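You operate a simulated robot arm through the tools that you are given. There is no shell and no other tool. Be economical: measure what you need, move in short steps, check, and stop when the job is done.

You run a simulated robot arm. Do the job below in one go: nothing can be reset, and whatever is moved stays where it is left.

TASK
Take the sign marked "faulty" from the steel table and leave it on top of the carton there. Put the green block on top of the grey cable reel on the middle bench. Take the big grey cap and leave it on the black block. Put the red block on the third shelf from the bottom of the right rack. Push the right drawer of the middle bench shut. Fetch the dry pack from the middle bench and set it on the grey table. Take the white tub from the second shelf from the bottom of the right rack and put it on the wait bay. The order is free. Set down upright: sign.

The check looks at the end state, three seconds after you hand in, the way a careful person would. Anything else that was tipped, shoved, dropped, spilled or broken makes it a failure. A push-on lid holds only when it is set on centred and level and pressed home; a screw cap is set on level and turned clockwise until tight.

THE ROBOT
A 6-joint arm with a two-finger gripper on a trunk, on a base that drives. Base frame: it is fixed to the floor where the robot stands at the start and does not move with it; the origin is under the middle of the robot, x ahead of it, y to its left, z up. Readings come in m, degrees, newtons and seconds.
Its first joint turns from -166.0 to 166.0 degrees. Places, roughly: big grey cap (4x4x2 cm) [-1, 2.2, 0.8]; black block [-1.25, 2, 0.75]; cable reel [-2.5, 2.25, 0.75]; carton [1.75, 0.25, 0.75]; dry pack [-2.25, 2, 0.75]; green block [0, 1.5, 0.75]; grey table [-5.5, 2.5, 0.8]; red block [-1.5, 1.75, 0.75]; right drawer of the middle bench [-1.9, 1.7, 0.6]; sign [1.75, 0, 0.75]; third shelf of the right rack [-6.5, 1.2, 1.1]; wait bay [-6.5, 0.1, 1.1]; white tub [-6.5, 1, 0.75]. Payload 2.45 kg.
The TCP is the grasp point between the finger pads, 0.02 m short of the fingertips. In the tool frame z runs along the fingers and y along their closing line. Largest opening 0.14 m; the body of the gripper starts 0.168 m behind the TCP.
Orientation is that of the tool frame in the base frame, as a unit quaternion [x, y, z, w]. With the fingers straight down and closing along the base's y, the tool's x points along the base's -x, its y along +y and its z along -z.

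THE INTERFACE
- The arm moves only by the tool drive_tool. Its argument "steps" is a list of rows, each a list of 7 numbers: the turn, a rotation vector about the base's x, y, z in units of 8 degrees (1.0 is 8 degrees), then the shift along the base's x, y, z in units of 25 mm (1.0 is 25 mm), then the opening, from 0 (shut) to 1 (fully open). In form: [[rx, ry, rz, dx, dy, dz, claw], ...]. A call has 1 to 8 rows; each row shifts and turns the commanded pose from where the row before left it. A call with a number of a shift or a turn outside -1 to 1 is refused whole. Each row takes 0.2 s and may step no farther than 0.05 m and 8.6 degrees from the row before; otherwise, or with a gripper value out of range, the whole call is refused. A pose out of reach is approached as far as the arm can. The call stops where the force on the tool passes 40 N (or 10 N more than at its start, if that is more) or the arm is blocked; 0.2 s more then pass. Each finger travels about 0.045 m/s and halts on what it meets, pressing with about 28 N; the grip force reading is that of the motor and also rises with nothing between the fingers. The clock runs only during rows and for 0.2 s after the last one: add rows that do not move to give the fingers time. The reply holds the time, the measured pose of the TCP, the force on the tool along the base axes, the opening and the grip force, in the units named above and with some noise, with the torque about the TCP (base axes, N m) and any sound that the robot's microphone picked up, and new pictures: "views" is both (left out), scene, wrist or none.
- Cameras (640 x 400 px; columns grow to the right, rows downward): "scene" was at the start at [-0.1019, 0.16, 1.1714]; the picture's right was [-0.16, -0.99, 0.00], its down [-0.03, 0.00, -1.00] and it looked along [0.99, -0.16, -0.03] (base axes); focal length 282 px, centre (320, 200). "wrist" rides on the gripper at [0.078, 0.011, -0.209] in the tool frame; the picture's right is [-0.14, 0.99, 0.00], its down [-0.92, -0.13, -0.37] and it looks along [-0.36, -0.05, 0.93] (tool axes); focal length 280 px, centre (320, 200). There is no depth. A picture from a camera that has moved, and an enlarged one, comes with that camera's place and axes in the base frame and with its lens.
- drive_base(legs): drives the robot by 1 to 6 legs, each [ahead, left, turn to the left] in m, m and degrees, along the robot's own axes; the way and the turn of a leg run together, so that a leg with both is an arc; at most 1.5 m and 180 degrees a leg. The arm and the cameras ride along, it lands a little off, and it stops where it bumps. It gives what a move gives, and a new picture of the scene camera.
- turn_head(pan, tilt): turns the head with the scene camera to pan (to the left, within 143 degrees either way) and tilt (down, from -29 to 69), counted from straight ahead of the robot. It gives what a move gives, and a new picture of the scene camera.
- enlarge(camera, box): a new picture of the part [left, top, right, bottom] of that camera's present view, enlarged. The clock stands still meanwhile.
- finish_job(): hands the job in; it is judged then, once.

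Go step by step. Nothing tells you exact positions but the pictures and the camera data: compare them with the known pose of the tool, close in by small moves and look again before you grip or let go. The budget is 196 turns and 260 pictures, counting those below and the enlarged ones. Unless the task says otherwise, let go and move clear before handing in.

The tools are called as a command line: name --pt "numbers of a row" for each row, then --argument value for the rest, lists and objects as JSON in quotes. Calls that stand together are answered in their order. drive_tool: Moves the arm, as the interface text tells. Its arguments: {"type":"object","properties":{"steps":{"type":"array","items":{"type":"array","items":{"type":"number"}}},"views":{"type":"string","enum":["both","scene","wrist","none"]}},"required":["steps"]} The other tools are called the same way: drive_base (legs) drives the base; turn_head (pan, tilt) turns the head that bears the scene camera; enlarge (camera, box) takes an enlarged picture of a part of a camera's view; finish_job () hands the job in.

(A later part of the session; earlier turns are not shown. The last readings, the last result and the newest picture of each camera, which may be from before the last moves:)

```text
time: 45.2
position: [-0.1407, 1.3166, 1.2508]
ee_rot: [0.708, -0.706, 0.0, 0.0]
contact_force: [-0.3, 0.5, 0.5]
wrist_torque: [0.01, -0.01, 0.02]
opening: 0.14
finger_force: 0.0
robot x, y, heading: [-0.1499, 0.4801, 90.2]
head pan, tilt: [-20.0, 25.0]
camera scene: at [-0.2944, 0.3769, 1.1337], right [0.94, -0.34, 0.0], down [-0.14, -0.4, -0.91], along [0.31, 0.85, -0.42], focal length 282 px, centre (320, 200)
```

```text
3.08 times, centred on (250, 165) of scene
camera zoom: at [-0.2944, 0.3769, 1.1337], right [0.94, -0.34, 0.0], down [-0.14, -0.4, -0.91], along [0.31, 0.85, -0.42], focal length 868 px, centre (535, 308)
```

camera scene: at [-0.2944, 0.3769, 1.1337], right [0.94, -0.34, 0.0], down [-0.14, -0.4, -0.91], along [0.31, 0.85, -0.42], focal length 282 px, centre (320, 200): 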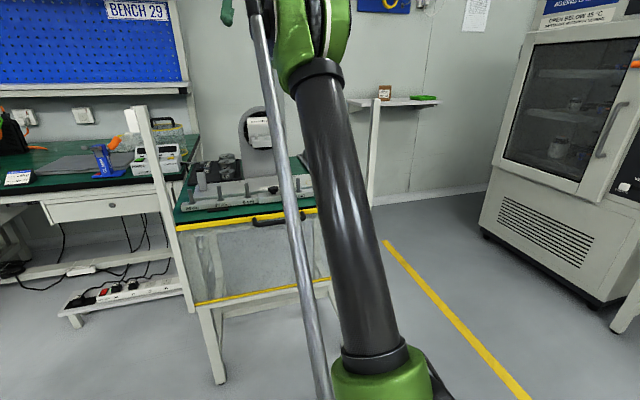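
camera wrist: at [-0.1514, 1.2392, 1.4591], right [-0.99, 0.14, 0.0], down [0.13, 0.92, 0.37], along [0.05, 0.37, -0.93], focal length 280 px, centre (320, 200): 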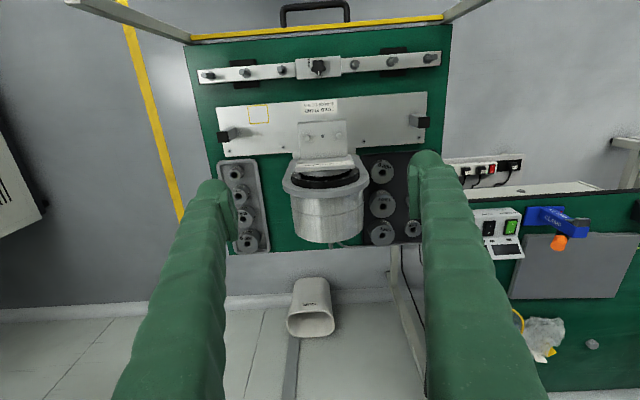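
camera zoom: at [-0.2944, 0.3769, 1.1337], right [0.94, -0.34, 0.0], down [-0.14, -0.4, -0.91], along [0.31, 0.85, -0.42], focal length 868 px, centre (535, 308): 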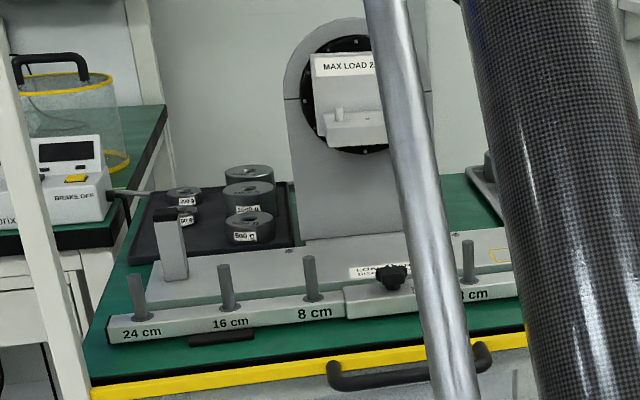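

No green block visible so far; the fingers hide parts. I'll shift the tool sideways to see the hidden parts of the table.

drive_tool --pt "0 0 0 -1 -0.4 0 1" --pt "0 0 0 -1 -0.4 0 1" --pt "0 0 0 -1 -0.4 0 1" --pt "0 0 0 -1 -0.4 0 1" --pt "0 0 0 -1 -0.4 0 1" --pt "0 0 0 -1 -0.4 0 1" --pt "0 0 0 -1 -0.4 0 1" --views "wrist"

turn_head --pan 25 --tilt 25

```text
time: 46.8
position: [-0.3146, 1.2469, 1.2494]
ee_rot: [0.708, -0.706, -0.001, 0.0]
contact_force: [0.0, 0.2, 0.3]
wrist_torque: [-0.04, 0.04, 0.01]
opening: 0.14
finger_force: 0.0
robot x, y, heading: [-0.1512, 0.4804, 90.1]
head pan, tilt: [-20.0, 25.0]
camera wrist: at [-0.3265, 1.1699, 1.4589], right [-0.99, 0.14, 0.0], down [0.13, 0.92, 0.37], along [0.05, 0.37, -0.93], focal length 280 px, centre (320, 200)
```

wrist: 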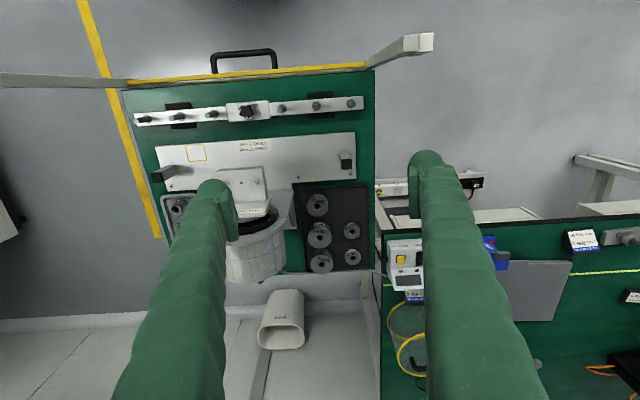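

```text
time: 47.9
position: [-0.3157, 1.2478, 1.2499]
ee_rot: [0.708, -0.706, -0.001, 0.0]
contact_force: [0.2, 0.4, 0.0]
wrist_torque: [0.01, -0.01, -0.01]
opening: 0.14
finger_force: 0.1
robot x, y, heading: [-0.1507, 0.4839, 90.3]
head pan, tilt: [25.0, 25.0]
camera scene: at [-0.3648, 0.3736, 1.1337], right [0.91, 0.42, 0.0], down [0.18, -0.38, -0.91], along [-0.38, 0.82, -0.42], focal length 282 px, centre (320, 200)
```

scene: 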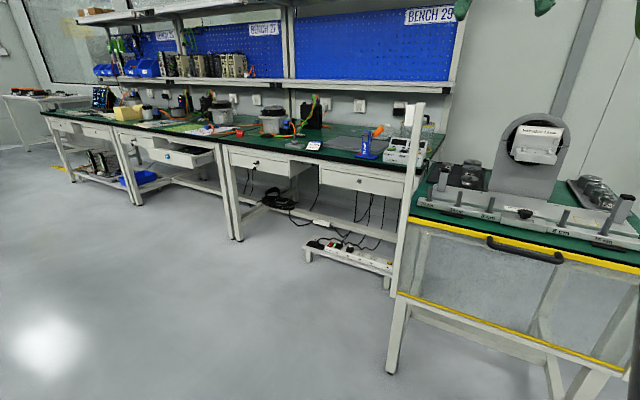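

No green block on this table. Nearby bench 29 lies to the left; I'll retract the arm and drive in front of bench 29 to see its objects closely.

drive_tool --pt "0 0 0 1 -1 -0.5 1" --pt "0 0 0 1 -1 -0.5 1" --pt "0 0 0 1 -1 -0.5 1" --pt "0 0 0 1 -1 -0.5 1" --pt "0 0 0 1 -1 -0.5 1" --pt "0 0 0 1 -1 -0.5 1" --views "none"

drive_base --legs '[[0, 0.85, 0], [0.42, 0, 0]]'

turn_head --pan 0 --tilt 25

drive_tool --pt "0 0 0 0 0 0 1" --views "wrist"

```text
time: 49.3
position: [-0.1653, 1.0953, 1.1732]
ee_rot: [0.707, -0.707, -0.001, 0.0]
contact_force: [-0.3, -0.3, 0.9]
wrist_torque: [-0.02, -0.04, -0.02]
opening: 0.1399
finger_force: 0.1
robot x, y, heading: [-0.1489, 0.4778, 90.2]
head pan, tilt: [25.0, 25.0]
```

```text
time: 56.0
position: [-1.0149, 1.5177, 1.1736]
ee_rot: [-0.705, 0.71, 0.0, 0.0]
contact_force: [0.3, -0.8, 0.2]
wrist_torque: [0.0, 0.03, 0.0]
opening: 0.1397
finger_force: 0.0
robot x, y, heading: [-1.007, 0.8988, 89.5]
head pan, tilt: [25.0, 25.0]
camera scene: at [-1.2208, 0.7964, 1.1337], right [0.91, 0.42, 0.0], down [0.18, -0.38, -0.91], along [-0.38, 0.82, -0.42], focal length 282 px, centre (320, 200)
```

scene: 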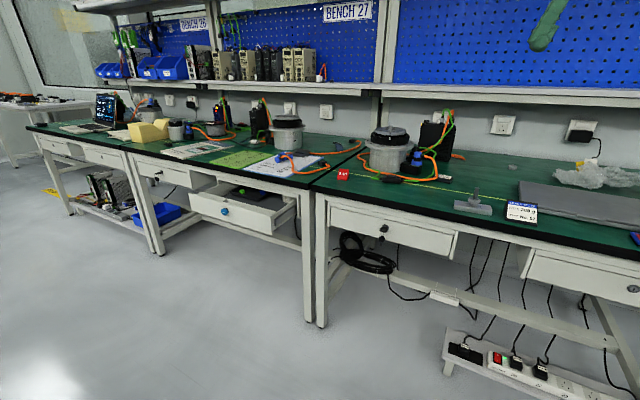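

```text
time: 56.9
position: [-1.0141, 1.5176, 1.1736]
ee_rot: [-0.704, 0.71, 0.001, 0.0]
contact_force: [0.4, 0.4, 0.6]
wrist_torque: [0.02, 0.0, 0.04]
opening: 0.1398
finger_force: 0.0
robot x, y, heading: [-1.0049, 0.9035, 89.7]
head pan, tilt: [0.0, 25.0]
camera scene: at [-1.1818, 0.8047, 1.1337], right [1.0, -0.01, 0.0], down [0.0, -0.42, -0.91], along [0.01, 0.91, -0.42], focal length 282 px, centre (320, 200)
```

scene: 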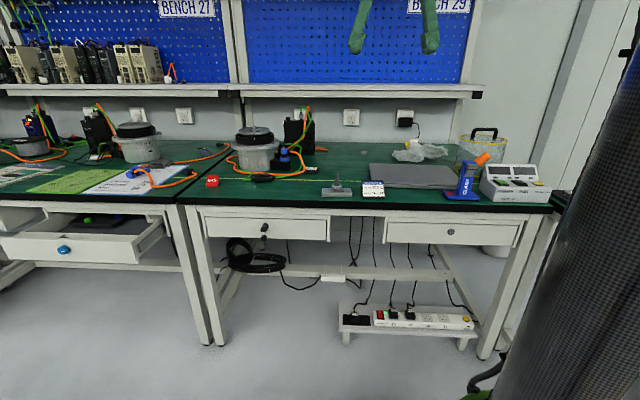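

```text
time: 57.3
position: [-1.0144, 1.5166, 1.173]
ee_rot: [-0.705, 0.709, 0.001, 0.0]
contact_force: [-0.2, -0.2, -0.1]
wrist_torque: [-0.02, 0.0, 0.03]
opening: 0.14
finger_force: 0.1
robot x, y, heading: [-1.0039, 0.9065, 89.6]
head pan, tilt: [0.0, 25.0]
camera wrist: at [-1.0257, 1.439, 1.3822], right [-0.99, 0.14, 0.0], down [0.13, 0.92, 0.37], along [0.05, 0.37, -0.93], focal length 280 px, centre (320, 200)
```

wrist: 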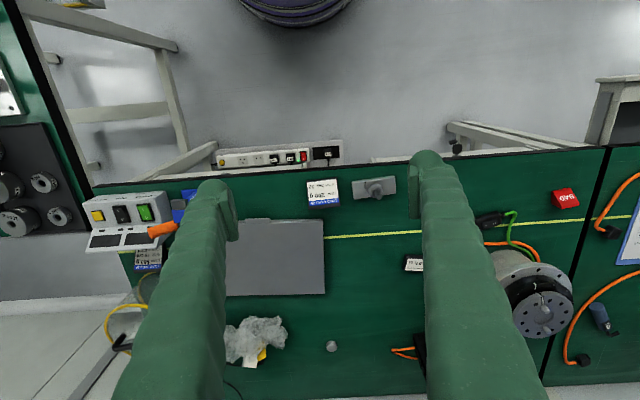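

enlarge --camera "scene" --box '[340, 110, 560, 220]'

enlarge --camera "scene" --box '[180, 90, 400, 215]'

enlarge --camera "scene" --box '[0, 90, 200, 260]'

```text
2.91 times, centred on (450, 165) of scene
camera zoom: at [-1.1818, 0.8047, 1.1337], right [1.0, -0.01, 0.0], down [0.0, -0.42, -0.91], along [0.01, 0.91, -0.42], focal length 820 px, centre (-58, 302)
```

zoom: 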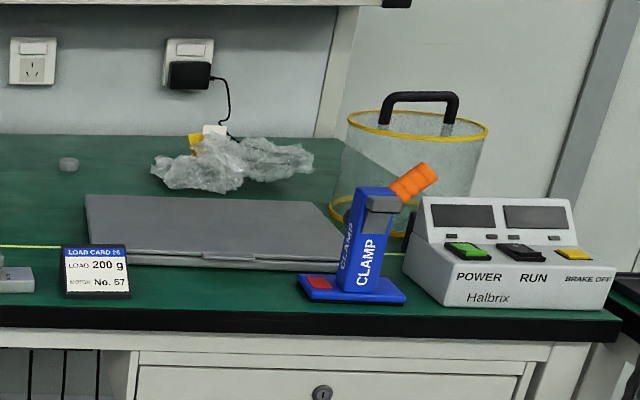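

```text
2.91 times, centred on (290, 152) of scene
camera zoom: at [-1.1818, 0.8047, 1.1337], right [1.0, -0.01, 0.0], down [0.0, -0.42, -0.91], along [0.01, 0.91, -0.42], focal length 820 px, centre (407, 338)
```

zoom: 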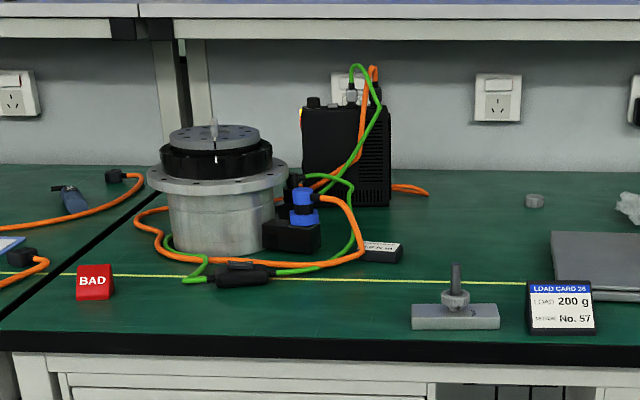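

```text
2.35 times, centred on (100, 175) of scene
camera zoom: at [-1.1818, 0.8047, 1.1337], right [1.0, -0.01, 0.0], down [0.0, -0.42, -0.91], along [0.01, 0.91, -0.42], focal length 664 px, centre (838, 259)
```

zoom: 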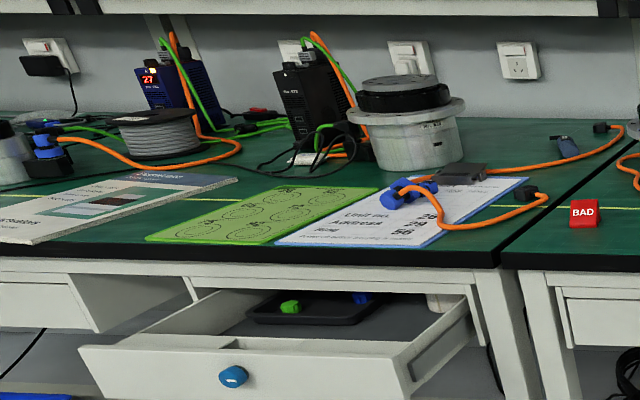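

I see the grey cap (≈-0.95, 2.17), the BAD red block (≈-1.57, 1.78), a black wedge with label (≈-1.21, 1.91) and the amplifier. The green block still isn't found; I'll survey the rest of the room.

turn_head --pan -60 --tilt 15

turn_head --pan -120 --tilt 15

turn_head --pan 70 --tilt 12

turn_head --pan 140 --tilt 12

```text
time: 58.6
position: [-1.0138, 1.5158, 1.1735]
ee_rot: [-0.705, 0.709, 0.001, 0.0]
contact_force: [-0.2, -0.5, 0.2]
wrist_torque: [0.02, 0.0, 0.02]
opening: 0.14
finger_force: 0.1
robot x, y, heading: [-1.0028, 0.8981, 89.7]
head pan, tilt: [-60.0, 15.0]
camera scene: at [-1.1012, 0.7588, 1.1499], right [0.49, -0.87, 0.0], down [-0.23, -0.13, -0.97], along [0.84, 0.48, -0.26], focal length 282 px, centre (320, 200)
```

scene: 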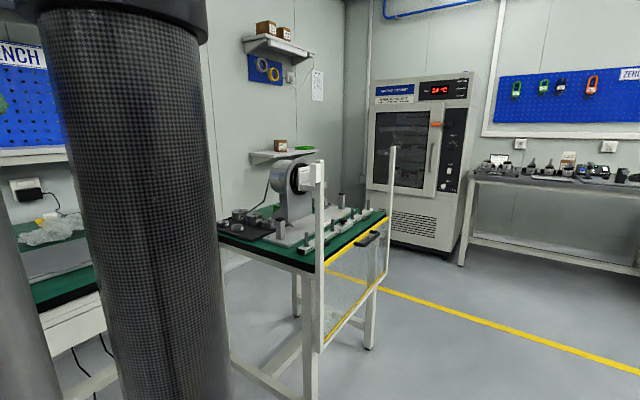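

```text
time: 59.9
position: [-1.0126, 1.5158, 1.1729]
ee_rot: [-0.704, 0.71, 0.001, 0.001]
contact_force: [1.0, -0.3, -0.5]
wrist_torque: [0.01, -0.01, 0.0]
opening: 0.1399
finger_force: 0.1
robot x, y, heading: [-1.0071, 0.8981, 89.4]
head pan, tilt: [-120.0, 15.0]
camera scene: at [-1.1018, 0.6654, 1.15], right [-0.51, -0.86, 0.0], down [-0.22, 0.13, -0.97], along [0.83, -0.49, -0.26], focal length 282 px, centre (320, 200)
```

scene: 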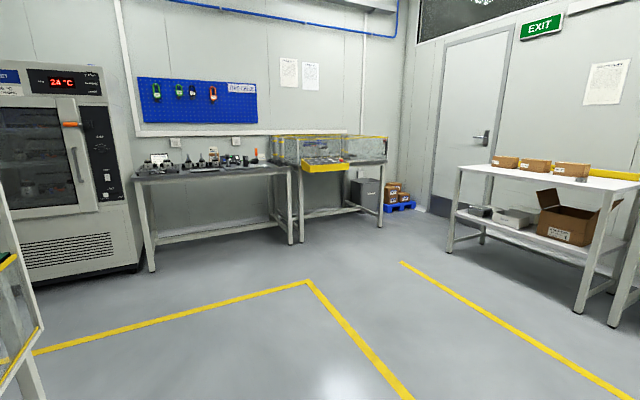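

```text
time: 62.8
position: [-1.0137, 1.517, 1.1724]
ee_rot: [-0.704, 0.71, 0.0, 0.0]
contact_force: [0.5, 0.0, 0.0]
wrist_torque: [-0.01, -0.01, 0.02]
opening: 0.14
finger_force: 0.1
robot x, y, heading: [-1.0092, 0.9025, 89.7]
head pan, tilt: [70.0, 12.0]
camera scene: at [-1.2698, 0.7451, 1.1548], right [0.35, 0.94, 0.0], down [0.19, -0.07, -0.98], along [-0.92, 0.34, -0.21], focal length 282 px, centre (320, 200)
```

scene: 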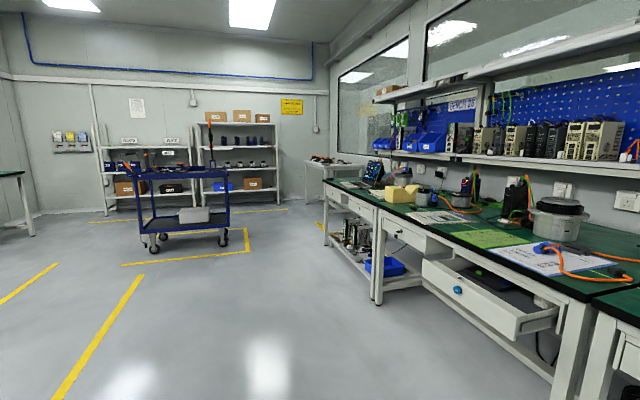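

```text
time: 64.2
position: [-1.0145, 1.5172, 1.173]
ee_rot: [-0.704, 0.71, 0.002, 0.001]
contact_force: [-0.2, -0.4, -0.6]
wrist_torque: [0.0, 0.03, 0.0]
opening: 0.14
finger_force: 0.2
robot x, y, heading: [-1.0036, 0.9003, 89.5]
head pan, tilt: [140.0, 12.0]
camera scene: at [-1.2429, 0.6416, 1.1548], right [-0.76, 0.65, 0.0], down [0.13, 0.16, -0.98], along [-0.63, -0.74, -0.21], focal length 282 px, centre (320, 200)
```

scene: 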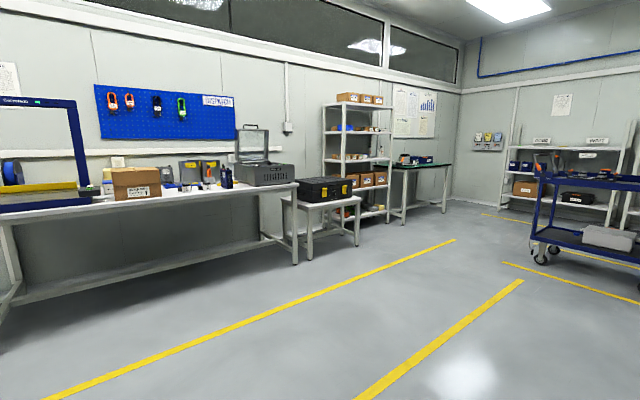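

turn_head --pan -60 --tilt 15

enlarge --camera "scene" --box '[210, 140, 400, 260]'

enlarge --camera "scene" --box '[10, 170, 90, 220]'

```text
time: 67.1
position: [-1.0142, 1.5168, 1.1728]
ee_rot: [-0.705, 0.709, 0.001, 0.001]
contact_force: [-0.5, -0.4, -0.2]
wrist_torque: [0.01, 0.01, -0.04]
opening: 0.1401
finger_force: 0.1
robot x, y, heading: [-1.0006, 0.9016, 89.5]
head pan, tilt: [-60.0, 15.0]
camera scene: at [-1.1012, 0.7588, 1.1499], right [0.49, -0.87, 0.0], down [-0.23, -0.13, -0.97], along [0.84, 0.48, -0.26], focal length 282 px, centre (320, 200)
```

scene: 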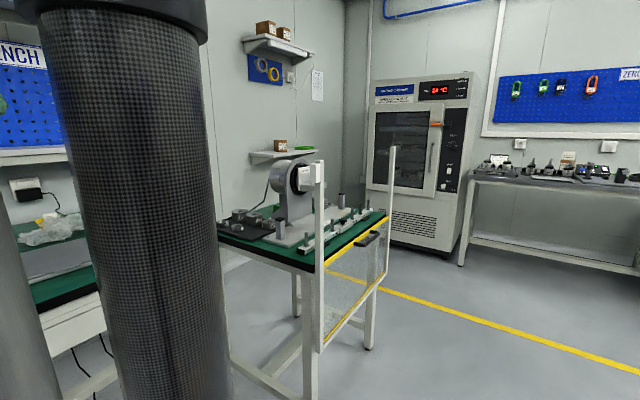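

```text
3.33 times, centred on (305, 200) of scene
camera zoom: at [-1.1012, 0.7588, 1.1499], right [0.49, -0.87, 0.0], down [-0.23, -0.13, -0.97], along [0.84, 0.48, -0.26], focal length 940 px, centre (370, 200)
```

zoom: 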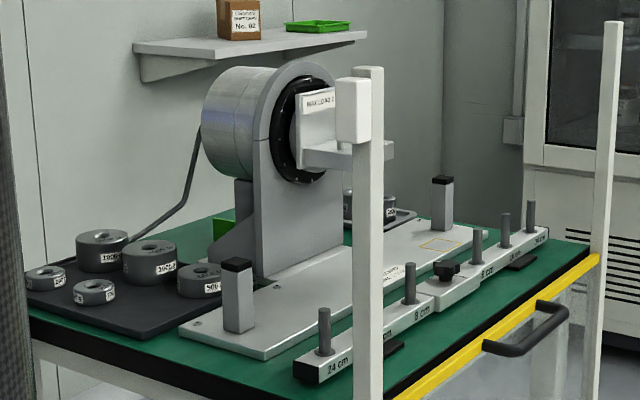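

```text
8.00 times, centred on (50, 195) of scene
camera zoom: at [-1.1012, 0.7588, 1.1499], right [0.49, -0.87, 0.0], down [-0.23, -0.13, -0.97], along [0.84, 0.48, -0.26], focal length 2256 px, centre (2480, 240)
```

zoom: 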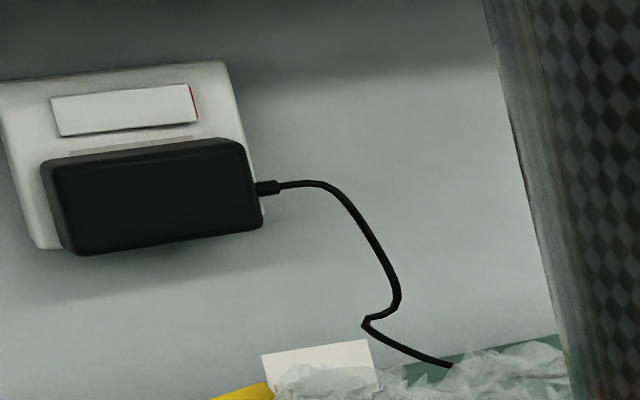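

Found it: a green block behind the arch on the load-stand table, under the motor; it needs an approach from the far right side later. First the cap: I'll move closer to bench 29 and inspect the black block and cap.

drive_base --legs '[[0.28, 0.1, 0]]'

turn_head --pan 5 --tilt 32

enlarge --camera "scene" --box '[240, 60, 480, 210]'

drive_tool --pt "0 0 0 0 0 0 1" --views "wrist"

```text
time: 69.1
position: [-1.1111, 1.7919, 1.1737]
ee_rot: [-0.705, 0.709, 0.001, 0.0]
contact_force: [-0.1, -0.9, -0.3]
wrist_torque: [-0.01, 0.01, 0.02]
opening: 0.1401
finger_force: 0.0
robot x, y, heading: [-1.1, 1.1773, 89.3]
head pan, tilt: [-60.0, 15.0]
camera scene: at [-1.198, 1.0347, 1.1499], right [0.49, -0.87, 0.0], down [-0.23, -0.13, -0.97], along [0.84, 0.48, -0.26], focal length 282 px, centre (320, 200)
```

scene: 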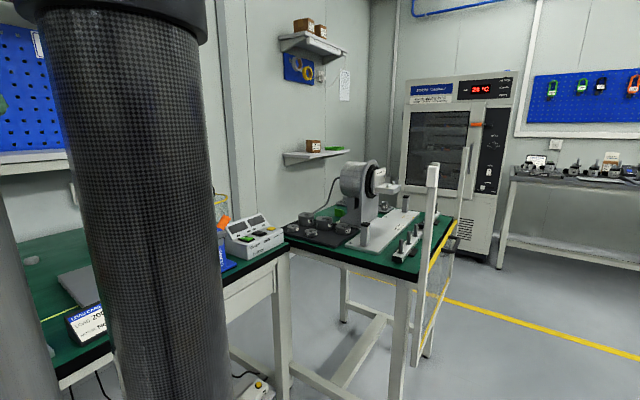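

```text
time: 70.5
position: [-1.1108, 1.7923, 1.1739]
ee_rot: [-0.704, 0.71, 0.001, 0.001]
contact_force: [1.0, 0.5, 0.3]
wrist_torque: [0.01, 0.04, 0.0]
opening: 0.1399
finger_force: 0.0
robot x, y, heading: [-1.1031, 1.1766, 89.4]
head pan, tilt: [5.0, 32.0]
camera scene: at [-1.2863, 1.0778, 1.1226], right [1.0, 0.08, 0.0], down [0.04, -0.53, -0.85], along [-0.07, 0.85, -0.53], focal length 282 px, centre (320, 200)
```

scene: 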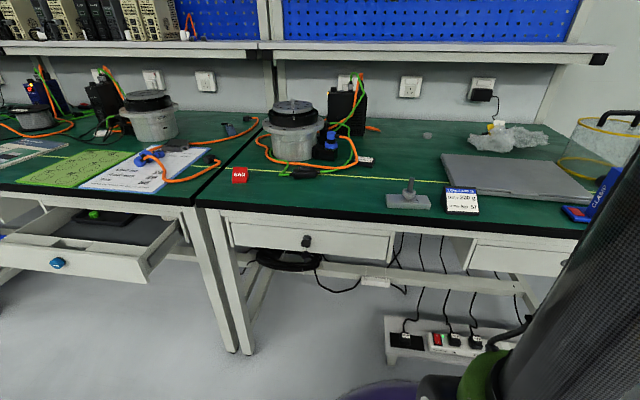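

```text
2.67 times, centred on (360, 135) of scene
camera zoom: at [-1.2863, 1.0778, 1.1226], right [1.0, 0.08, 0.0], down [0.04, -0.53, -0.85], along [-0.07, 0.85, -0.53], focal length 752 px, centre (213, 373)
```

zoom: 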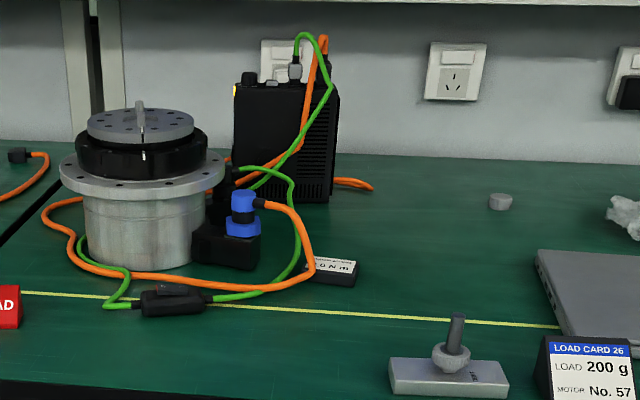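

```text
time: 70.9
position: [-1.112, 1.7918, 1.174]
ee_rot: [-0.705, 0.709, 0.001, 0.001]
contact_force: [0.4, 0.5, 0.1]
wrist_torque: [-0.01, -0.02, 0.0]
opening: 0.1401
finger_force: 0.1
robot x, y, heading: [-1.1024, 1.179, 89.6]
head pan, tilt: [5.0, 32.0]
camera wrist: at [-1.1227, 1.715, 1.3822], right [-0.99, 0.14, 0.0], down [0.13, 0.92, 0.37], along [0.05, 0.37, -0.93], focal length 280 px, centre (320, 200)
```

wrist: 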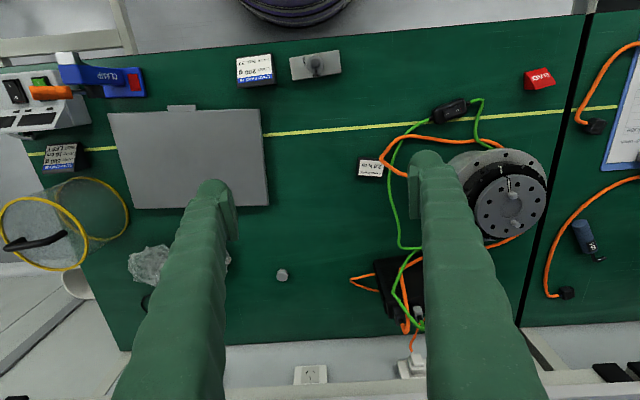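

enlarge --camera "wrist" --box '[260, 130, 420, 300]'

enlarge --camera "scene" --box '[320, 70, 400, 180]'

```text
2.35 times, centred on (340, 215) of wrist
camera zoom: at [-1.1227, 1.715, 1.3822], right [-0.99, 0.14, 0.0], down [0.13, 0.92, 0.37], along [0.05, 0.37, -0.93], focal length 660 px, centre (273, 165)
```

zoom: 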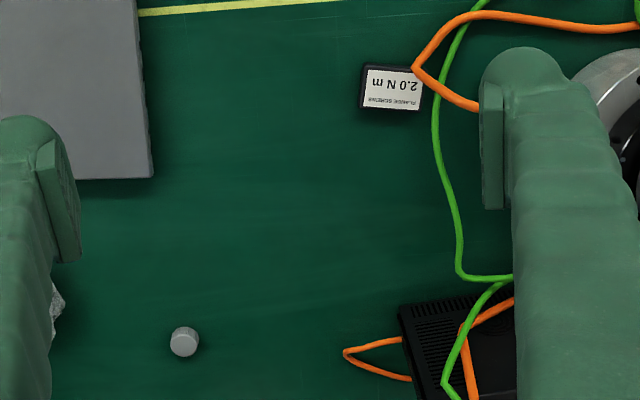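

```text
3.64 times, centred on (360, 125) of scene
camera zoom: at [-1.2864, 1.0778, 1.1226], right [1.0, 0.08, 0.0], down [0.04, -0.53, -0.85], along [-0.07, 0.85, -0.53], focal length 1025 px, centre (174, 473)
```

zoom: 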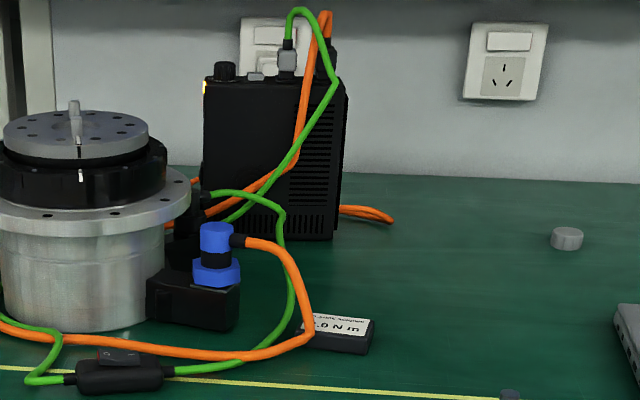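

The small black block labelled "2.0 N m" is at about (-1.21, 1.89), which matches the listing. The cap is near (-0.965, 2.15). I'll tilt the tool 16° forward and approach the cap under the shelf.

drive_tool --pt "1 0 0 0.75 0.8 -1 1" --pt "1 0 0 0.75 0.8 -1 1" --pt "0 0 0 0.75 0.9 -1 0.9" --pt "0 0 0 0.75 0.9 -1 0.8" --pt "0 0 0 0.75 0.9 -1 0.7" --pt "0 0 0 0.75 0.9 -1 0.6" --pt "0 0 0 0.75 0.9 -1 0.55" --pt "0 0 0 0.75 0.9 -1 0.55" --views "wrist"

enlarge --camera "scene" --box '[340, 60, 500, 160]'

```text
time: 72.7
position: [-0.9593, 1.9669, 0.9716]
ee_rot: [-0.698, 0.702, 0.098, 0.098]
contact_force: [-0.6, -0.7, 0.4]
wrist_torque: [0.02, -0.01, 0.01]
opening: 0.077
finger_force: 0.0
robot x, y, heading: [-1.0997, 1.1813, 89.8]
head pan, tilt: [5.0, 32.0]
camera wrist: at [-0.9718, 1.8355, 1.1514], right [-0.99, 0.14, 0.04], down [0.13, 0.78, 0.61], along [0.05, 0.61, -0.79], focal length 280 px, centre (320, 200)
```

wrist: 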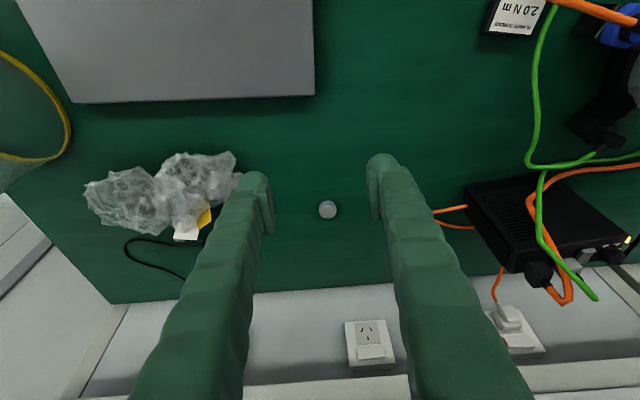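

```text
4.00 times, centred on (420, 110) of scene
camera zoom: at [-1.2864, 1.0776, 1.1226], right [1.0, 0.08, 0.0], down [0.04, -0.53, -0.85], along [-0.07, 0.85, -0.53], focal length 1128 px, centre (-80, 560)
```

zoom: 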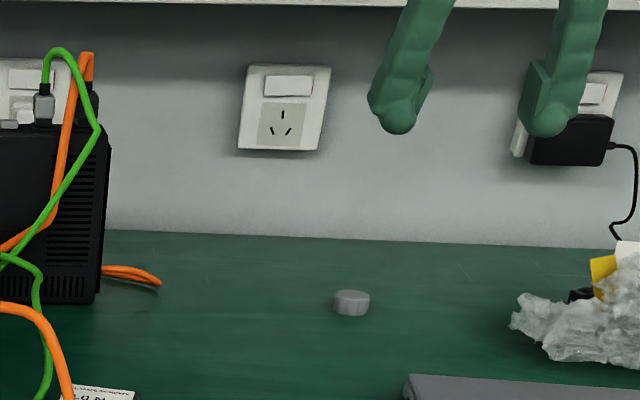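

Cap at about (-0.958, 2.145). Moving above it and down.

drive_tool --pt "0 0 0 0 1 -0.5 0.5" --pt "0 0 0 0 1 -0.5 0.5" --pt "0 0 0 0 1 -0.5 0.5" --pt "0 0 0 0 1 -0.5 0.5" --pt "0 0 0 0 1 -0.5 0.5" --pt "0 0 0 0.04 1 -1 0.5" --pt "0 0 0 0 1 -1 0.5" --pt "0 0 0 0 0.2 -0.8 0.5" --views "wrist"

enlarge --camera "scene" --box '[340, 60, 500, 160]'

```text
time: 74.5
position: [-0.9586, 2.1489, 0.8398]
ee_rot: [-0.697, 0.703, 0.099, 0.098]
contact_force: [-0.6, 0.0, 0.3]
wrist_torque: [-0.02, 0.0, 0.0]
opening: 0.07
finger_force: 0.1
robot x, y, heading: [-1.1018, 1.1757, 89.4]
head pan, tilt: [5.0, 32.0]
camera wrist: at [-0.9706, 2.0174, 1.0191], right [-0.99, 0.14, 0.04], down [0.13, 0.78, 0.61], along [0.05, 0.61, -0.79], focal length 280 px, centre (320, 200)
```

wrist: 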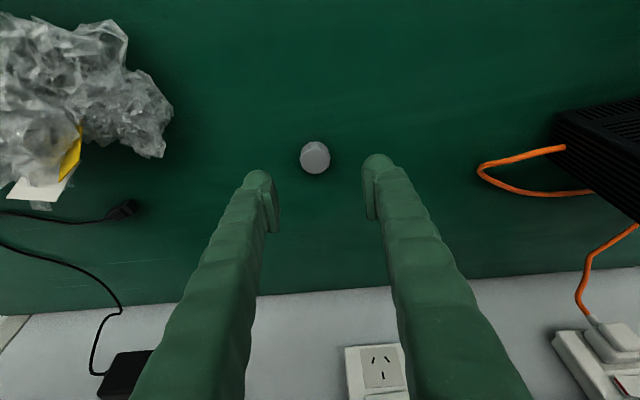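

```text
4.00 times, centred on (420, 110) of scene
camera zoom: at [-1.2864, 1.0779, 1.1226], right [1.0, 0.08, 0.0], down [0.04, -0.53, -0.85], along [-0.07, 0.85, -0.53], focal length 1128 px, centre (-80, 560)
```

zoom: 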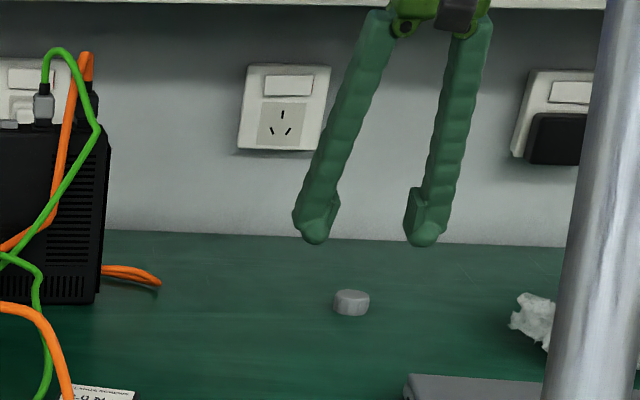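

drive_tool --pt "0 0 0 0 -0.1 -0.7 0.5" --pt "0 0 0 0 0 -0.5 0.5" --pt "0 0 0 0 0 -0.4 0.5" --views "wrist"

enlarge --camera "scene" --box '[380, 80, 476, 140]'

```text
time: 75.3
position: [-0.9606, 2.1461, 0.7998]
ee_rot: [-0.698, 0.703, 0.099, 0.099]
contact_force: [-0.6, -0.6, -0.3]
wrist_torque: [0.03, 0.0, 0.0]
opening: 0.0699
finger_force: 0.1
robot x, y, heading: [-1.1011, 1.1756, 89.5]
head pan, tilt: [5.0, 32.0]
camera wrist: at [-0.9718, 2.0135, 0.9792], right [-0.99, 0.14, 0.04], down [0.13, 0.78, 0.61], along [0.05, 0.61, -0.79], focal length 280 px, centre (320, 200)
```

wrist: 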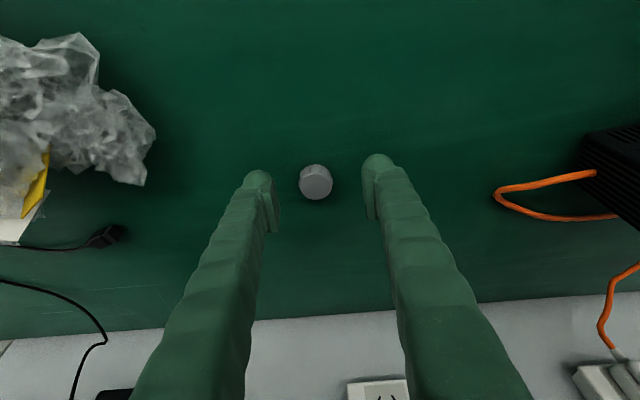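

```text
6.67 times, centred on (428, 110) of scene
camera zoom: at [-1.2864, 1.078, 1.1226], right [1.0, 0.08, 0.0], down [0.04, -0.53, -0.85], along [-0.07, 0.85, -0.53], focal length 1880 px, centre (-400, 800)
```

zoom: 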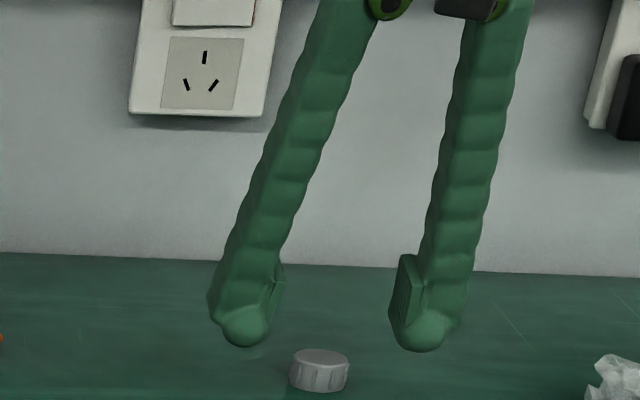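

The bench top is lower than assumed (~0.745); cap about (-0.957, 2.16). Adjusting and descending.

drive_tool --pt "0 0 0 0.08 0.5 -0.5 0.5" --pt "0 0 0 0 0 -0.4 0.5" --pt "0 0 0 0 0 -0.2 0.5" --views "wrist"

enlarge --camera "scene" --box '[380, 80, 476, 140]'

```text
time: 76.1
position: [-0.9579, 2.1569, 0.7738]
ee_rot: [-0.698, 0.702, 0.1, 0.099]
contact_force: [-0.9, 0.0, -0.6]
wrist_torque: [-0.02, 0.02, 0.01]
opening: 0.07
finger_force: 0.1
robot x, y, heading: [-1.1015, 1.1828, 89.9]
head pan, tilt: [5.0, 32.0]
camera wrist: at [-0.9696, 2.0256, 0.9526], right [-0.99, 0.14, 0.04], down [0.13, 0.78, 0.61], along [0.05, 0.61, -0.79], focal length 280 px, centre (320, 200)
```

wrist: 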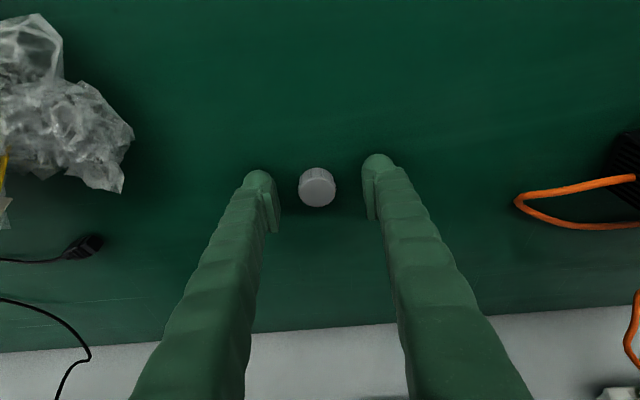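

```text
6.67 times, centred on (428, 110) of scene
camera zoom: at [-1.2864, 1.078, 1.1226], right [1.0, 0.08, 0.0], down [0.04, -0.53, -0.85], along [-0.07, 0.85, -0.53], focal length 1880 px, centre (-400, 800)
```

zoom: 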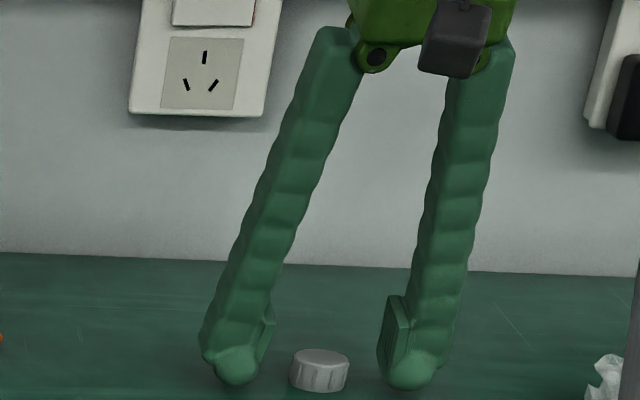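

drive_tool --pt "0 0 0 0 0 -0.05 0.3" --pt "0 0 0 0 0 0 0.2" --pt "0 0 0 0 0 0 0.15" --pt "0 0 0 0 0 0 0.15" --pt "0 0 0 0 0 0 0.15" --views "wrist"

```text
time: 77.3
position: [-0.9585, 2.1574, 0.7713]
ee_rot: [-0.698, 0.702, 0.1, 0.099]
contact_force: [2.2, 0.4, 7.7]
wrist_torque: [-0.04, -0.14, 0.02]
opening: 0.0279
finger_force: 27.6
robot x, y, heading: [-1.1028, 1.1774, 89.5]
head pan, tilt: [5.0, 32.0]
camera wrist: at [-0.9693, 2.0255, 0.9516], right [-0.99, 0.14, 0.04], down [0.13, 0.78, 0.61], along [0.05, 0.61, -0.79], focal length 280 px, centre (320, 200)
```

wrist: 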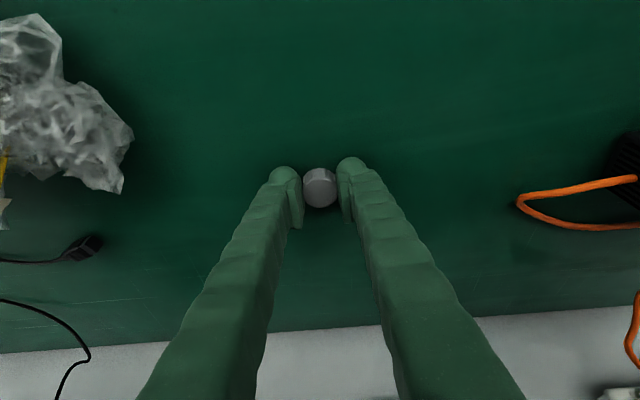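

The cap is held. Lifting it and moving toward the black block, then looking again.

drive_tool --pt "0 0 0 0 0 0.6 0.15" --pt "0 0 0 0 -0.5 1 0.15" --pt "0 0 0 0 -1 1 0.15" --pt "0 0 0 0 -1 1 0.15" --pt "0 0 0 0 -1 1 0.15" --pt "0 0 0 0 -1 1 0.15" --pt "0 0 0 0 -1 1 0.15" --pt "0 0 0 0 -1 1 0.15" --views "none"

drive_tool --pt "0 0 0 -1 -1 0 0.15" --pt "0 0 0 -1 -1 0 0.15" --pt "0 0 0 -1 -1 0 0.15" --pt "0 0 0 -1 0 0 0.15" --pt "0 0 0 -1 0 0 0.15" --pt "0 0 0 -1 0 0 0.15" --pt "0 0 0 -1 0 0 0.15" --views "both"

```text
time: 79.1
position: [-0.9588, 1.9959, 0.9609]
ee_rot: [-0.697, 0.703, 0.1, 0.099]
contact_force: [0.0, 0.1, -1.2]
wrist_torque: [-0.06, 0.01, 0.01]
opening: 0.0271
finger_force: 28.0
robot x, y, heading: [-1.1052, 1.1768, 89.6]
head pan, tilt: [5.0, 32.0]
```

```text
time: 80.7
position: [-1.1336, 1.9192, 0.9618]
ee_rot: [-0.698, 0.703, 0.099, 0.099]
contact_force: [0.0, 0.4, 0.1]
wrist_torque: [0.02, 0.0, -0.02]
opening: 0.0273
finger_force: 27.8
robot x, y, heading: [-1.1016, 1.1785, 89.8]
head pan, tilt: [5.0, 32.0]
camera scene: at [-1.2864, 1.0779, 1.1226], right [1.0, 0.08, 0.0], down [0.04, -0.53, -0.85], along [-0.07, 0.85, -0.53], focal length 282 px, centre (320, 200)
camera wrist: at [-1.1456, 1.7873, 1.141], right [-0.99, 0.14, 0.04], down [0.13, 0.78, 0.61], along [0.05, 0.61, -0.79], focal length 280 px, centre (320, 200)
```

scene: 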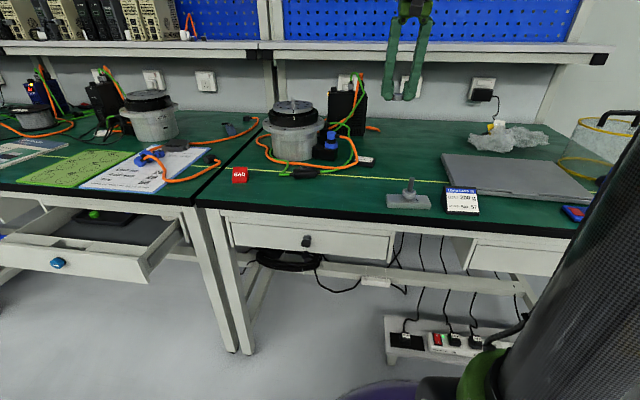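
wrist: 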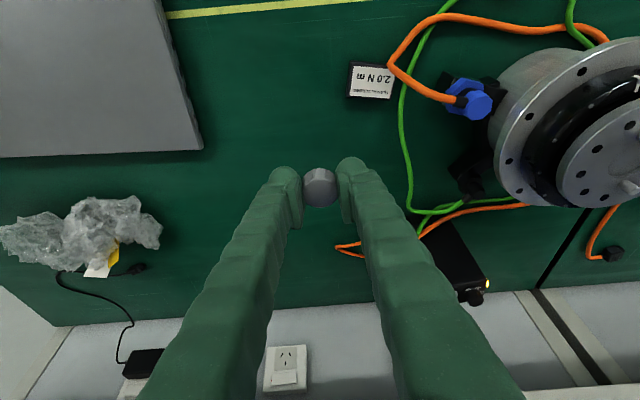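

drive_tool --pt "0 0 0 -1 -0.3 -0.5 0.15" --pt "0 0 0 -1 -0.3 -0.5 0.15" --pt "0 0 0 -1 -0.3 -1 0.15" --pt "0 0 0 0 0 -1 0.15" --pt "0 0 0 0 0 -1 0.15" --views "wrist"

enlarge --camera "scene" --box '[316, 110, 412, 170]'

```text
time: 81.9
position: [-1.2061, 1.8972, 0.8629]
ee_rot: [-0.698, 0.702, 0.099, 0.098]
contact_force: [0.6, 0.3, -0.1]
wrist_torque: [0.01, -0.03, 0.01]
opening: 0.0274
finger_force: 27.8
robot x, y, heading: [-1.103, 1.1765, 89.6]
head pan, tilt: [5.0, 32.0]
camera wrist: at [-1.2185, 1.7661, 1.0414], right [-0.99, 0.14, 0.04], down [0.13, 0.78, 0.61], along [0.05, 0.61, -0.79], focal length 280 px, centre (320, 200)
```

wrist: 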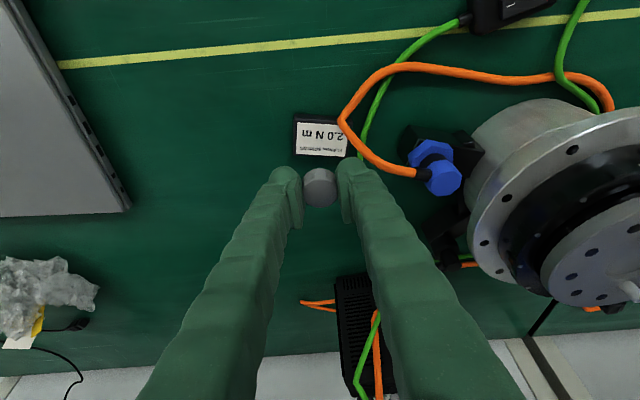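

```text
6.67 times, centred on (364, 140) of scene
camera zoom: at [-1.2864, 1.0778, 1.1226], right [1.0, 0.08, 0.0], down [0.04, -0.53, -0.85], along [-0.07, 0.85, -0.53], focal length 1880 px, centre (27, 600)
```

zoom: 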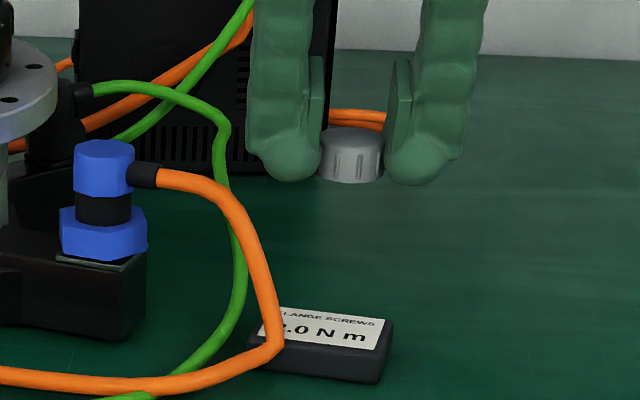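

A cable runs along the block's left side, so I'll turn the gripper 90° about vertical to have fingers front and back of the cap when releasing.

drive_tool --pt "0 0 1 0.2 0 0.8 0.15" --pt "0 0 1 0 0 0.8 0.15" --pt "0 0 1 0 0 0 0.15" --pt "0 0 1 0 0 0 0.15" --pt "0 0 1 0 0 0 0.15" --pt "0 0 1 0 0 0 0.15" --views "none"

drive_tool --pt "0 0 1 0 0 0 0.15" --pt "0 0 1 0 0 0 0.15" --pt "0 0 1 0 0 0 0.15" --pt "0 0 1 0 0 0 0.15" --pt "0 0 1 0 0 0 0.15" --pt "0 0 0.25 0 0 0 0.15" --views "both"

```text
time: 83.3
position: [-1.2028, 1.8973, 0.9027]
ee_rot: [0.923, -0.358, -0.131, -0.049]
contact_force: [-0.3, 0.6, -0.3]
wrist_torque: [0.01, -0.04, 0.02]
opening: 0.0275
finger_force: 28.5
robot x, y, heading: [-1.1014, 1.1784, 89.6]
head pan, tilt: [5.0, 32.0]
```

```text
time: 84.7
position: [-1.2027, 1.8982, 0.9025]
ee_rot: [0.99, -0.002, -0.14, 0.0]
contact_force: [-0.5, -0.2, 1.4]
wrist_torque: [0.05, 0.02, -0.01]
opening: 0.0275
finger_force: 28.0
robot x, y, heading: [-1.1015, 1.1751, 89.8]
head pan, tilt: [5.0, 32.0]
camera scene: at [-1.2864, 1.0779, 1.1226], right [1.0, 0.08, 0.0], down [0.04, -0.53, -0.85], along [-0.07, 0.85, -0.53], focal length 282 px, centre (320, 200)
camera wrist: at [-1.0695, 1.8875, 1.081], right [-0.14, -0.99, 0.04], down [-0.78, 0.13, 0.61], along [-0.61, 0.05, -0.79], focal length 280 px, centre (320, 200)
```

scene: 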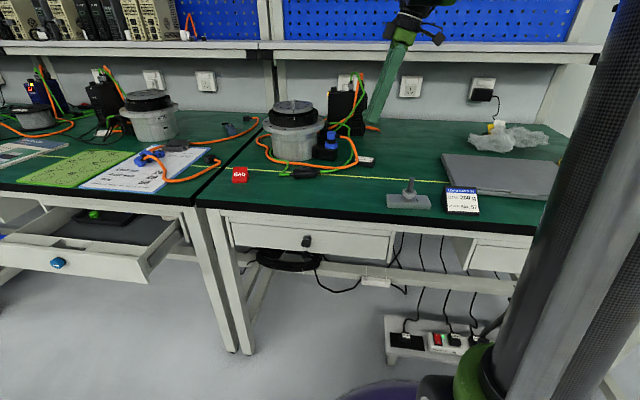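
wrist: 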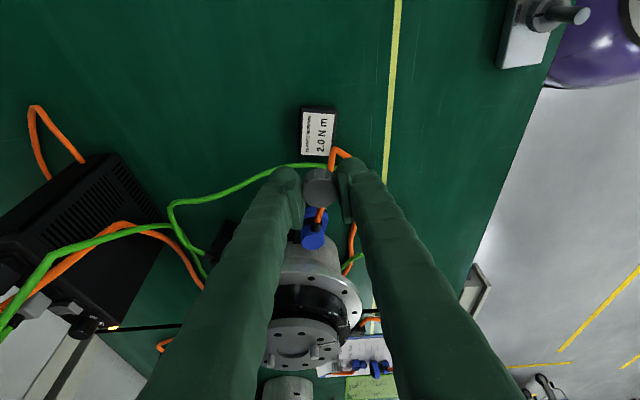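

drive_tool --pt "0 0 0 -0.08 -0.08 -1 0.15" --pt "0 0 0 0 0 -1 0.15" --pt "0 0 0 0 0 -1 0.15" --pt "0 0 0 0 0 -0.7 0.15" --views "wrist"

enlarge --camera "scene" --box '[316, 120, 412, 180]'

```text
time: 85.7
position: [-1.2049, 1.8956, 0.8096]
ee_rot: [0.99, -0.004, -0.14, -0.001]
contact_force: [0.1, 0.6, -0.3]
wrist_torque: [0.0, 0.01, -0.01]
opening: 0.0273
finger_force: 27.9
robot x, y, heading: [-1.1037, 1.1781, 89.8]
head pan, tilt: [5.0, 32.0]
camera wrist: at [-1.0719, 1.886, 0.988], right [-0.14, -0.99, 0.04], down [-0.78, 0.13, 0.61], along [-0.61, 0.05, -0.79], focal length 280 px, centre (320, 200)
```

wrist: 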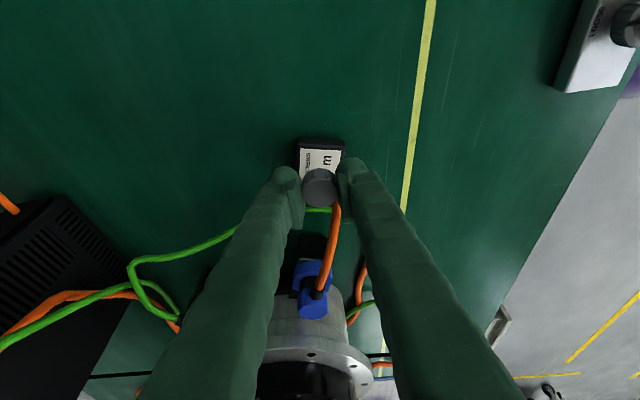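

```text
6.67 times, centred on (364, 150) of scene
camera zoom: at [-1.2864, 1.0779, 1.1226], right [1.0, 0.08, 0.0], down [0.04, -0.53, -0.85], along [-0.07, 0.85, -0.53], focal length 1880 px, centre (27, 533)
```

zoom: 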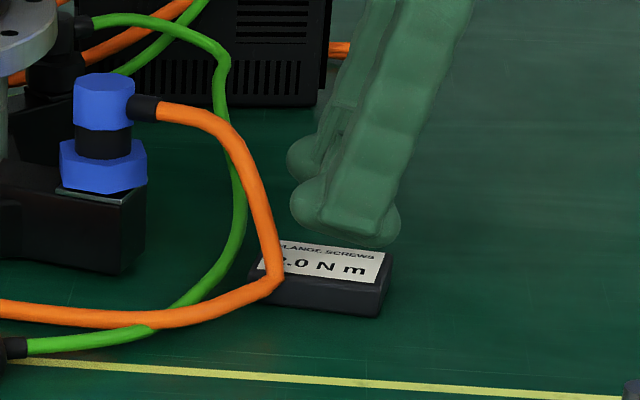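

drive_tool --pt "0 0 0 0 0 -0.2 0.15" --pt "0 0 0 0 0 -0.1 0.15" --pt "0 0 0 0 0 -0.1 0.15" --views "none"

drive_tool --pt "0 0 0 0 0 -0.1 0.15" --pt "0 0 0 0 0 -0.08 0.15" --views "wrist"

enlarge --camera "scene" --box '[316, 120, 412, 180]'

```text
time: 86.5
position: [-1.2045, 1.8942, 0.799]
ee_rot: [0.99, -0.003, -0.14, 0.0]
contact_force: [-0.2, 0.2, -0.7]
wrist_torque: [0.01, -0.02, -0.02]
opening: 0.0276
finger_force: 28.1
robot x, y, heading: [-1.1029, 1.1786, 89.6]
head pan, tilt: [5.0, 32.0]
```

```text
time: 87.1
position: [-1.2052, 1.8958, 0.7951]
ee_rot: [0.99, -0.003, -0.14, 0.0]
contact_force: [0.5, -0.2, -0.6]
wrist_torque: [0.0, 0.01, -0.02]
opening: 0.028
finger_force: 28.0
robot x, y, heading: [-1.1023, 1.1762, 89.8]
head pan, tilt: [5.0, 32.0]
camera wrist: at [-1.0723, 1.8849, 0.9739], right [-0.14, -0.99, 0.04], down [-0.78, 0.13, 0.61], along [-0.61, 0.05, -0.79], focal length 280 px, centre (320, 200)
```

wrist: 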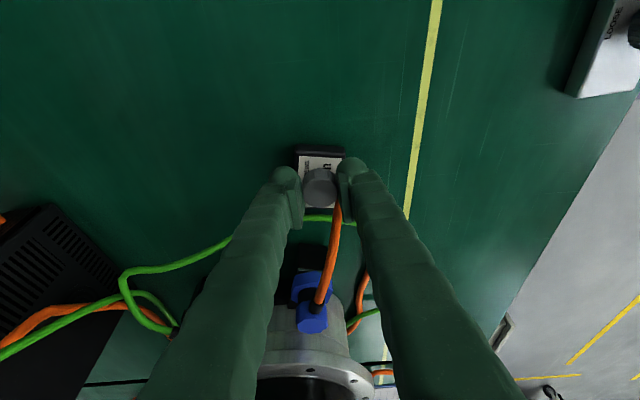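

```text
6.67 times, centred on (364, 150) of scene
camera zoom: at [-1.2864, 1.0779, 1.1226], right [1.0, 0.08, 0.0], down [0.04, -0.53, -0.85], along [-0.07, 0.85, -0.53], focal length 1880 px, centre (27, 533)
```

zoom: 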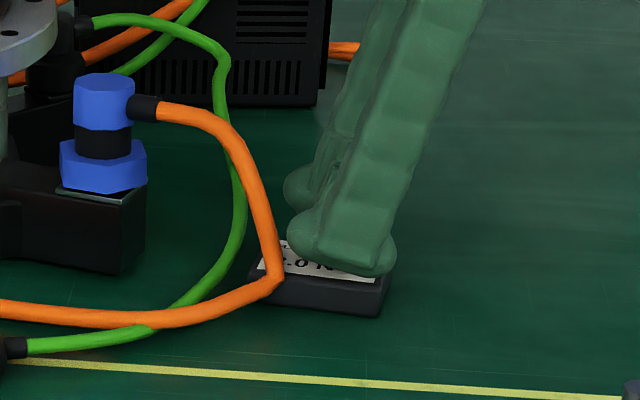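

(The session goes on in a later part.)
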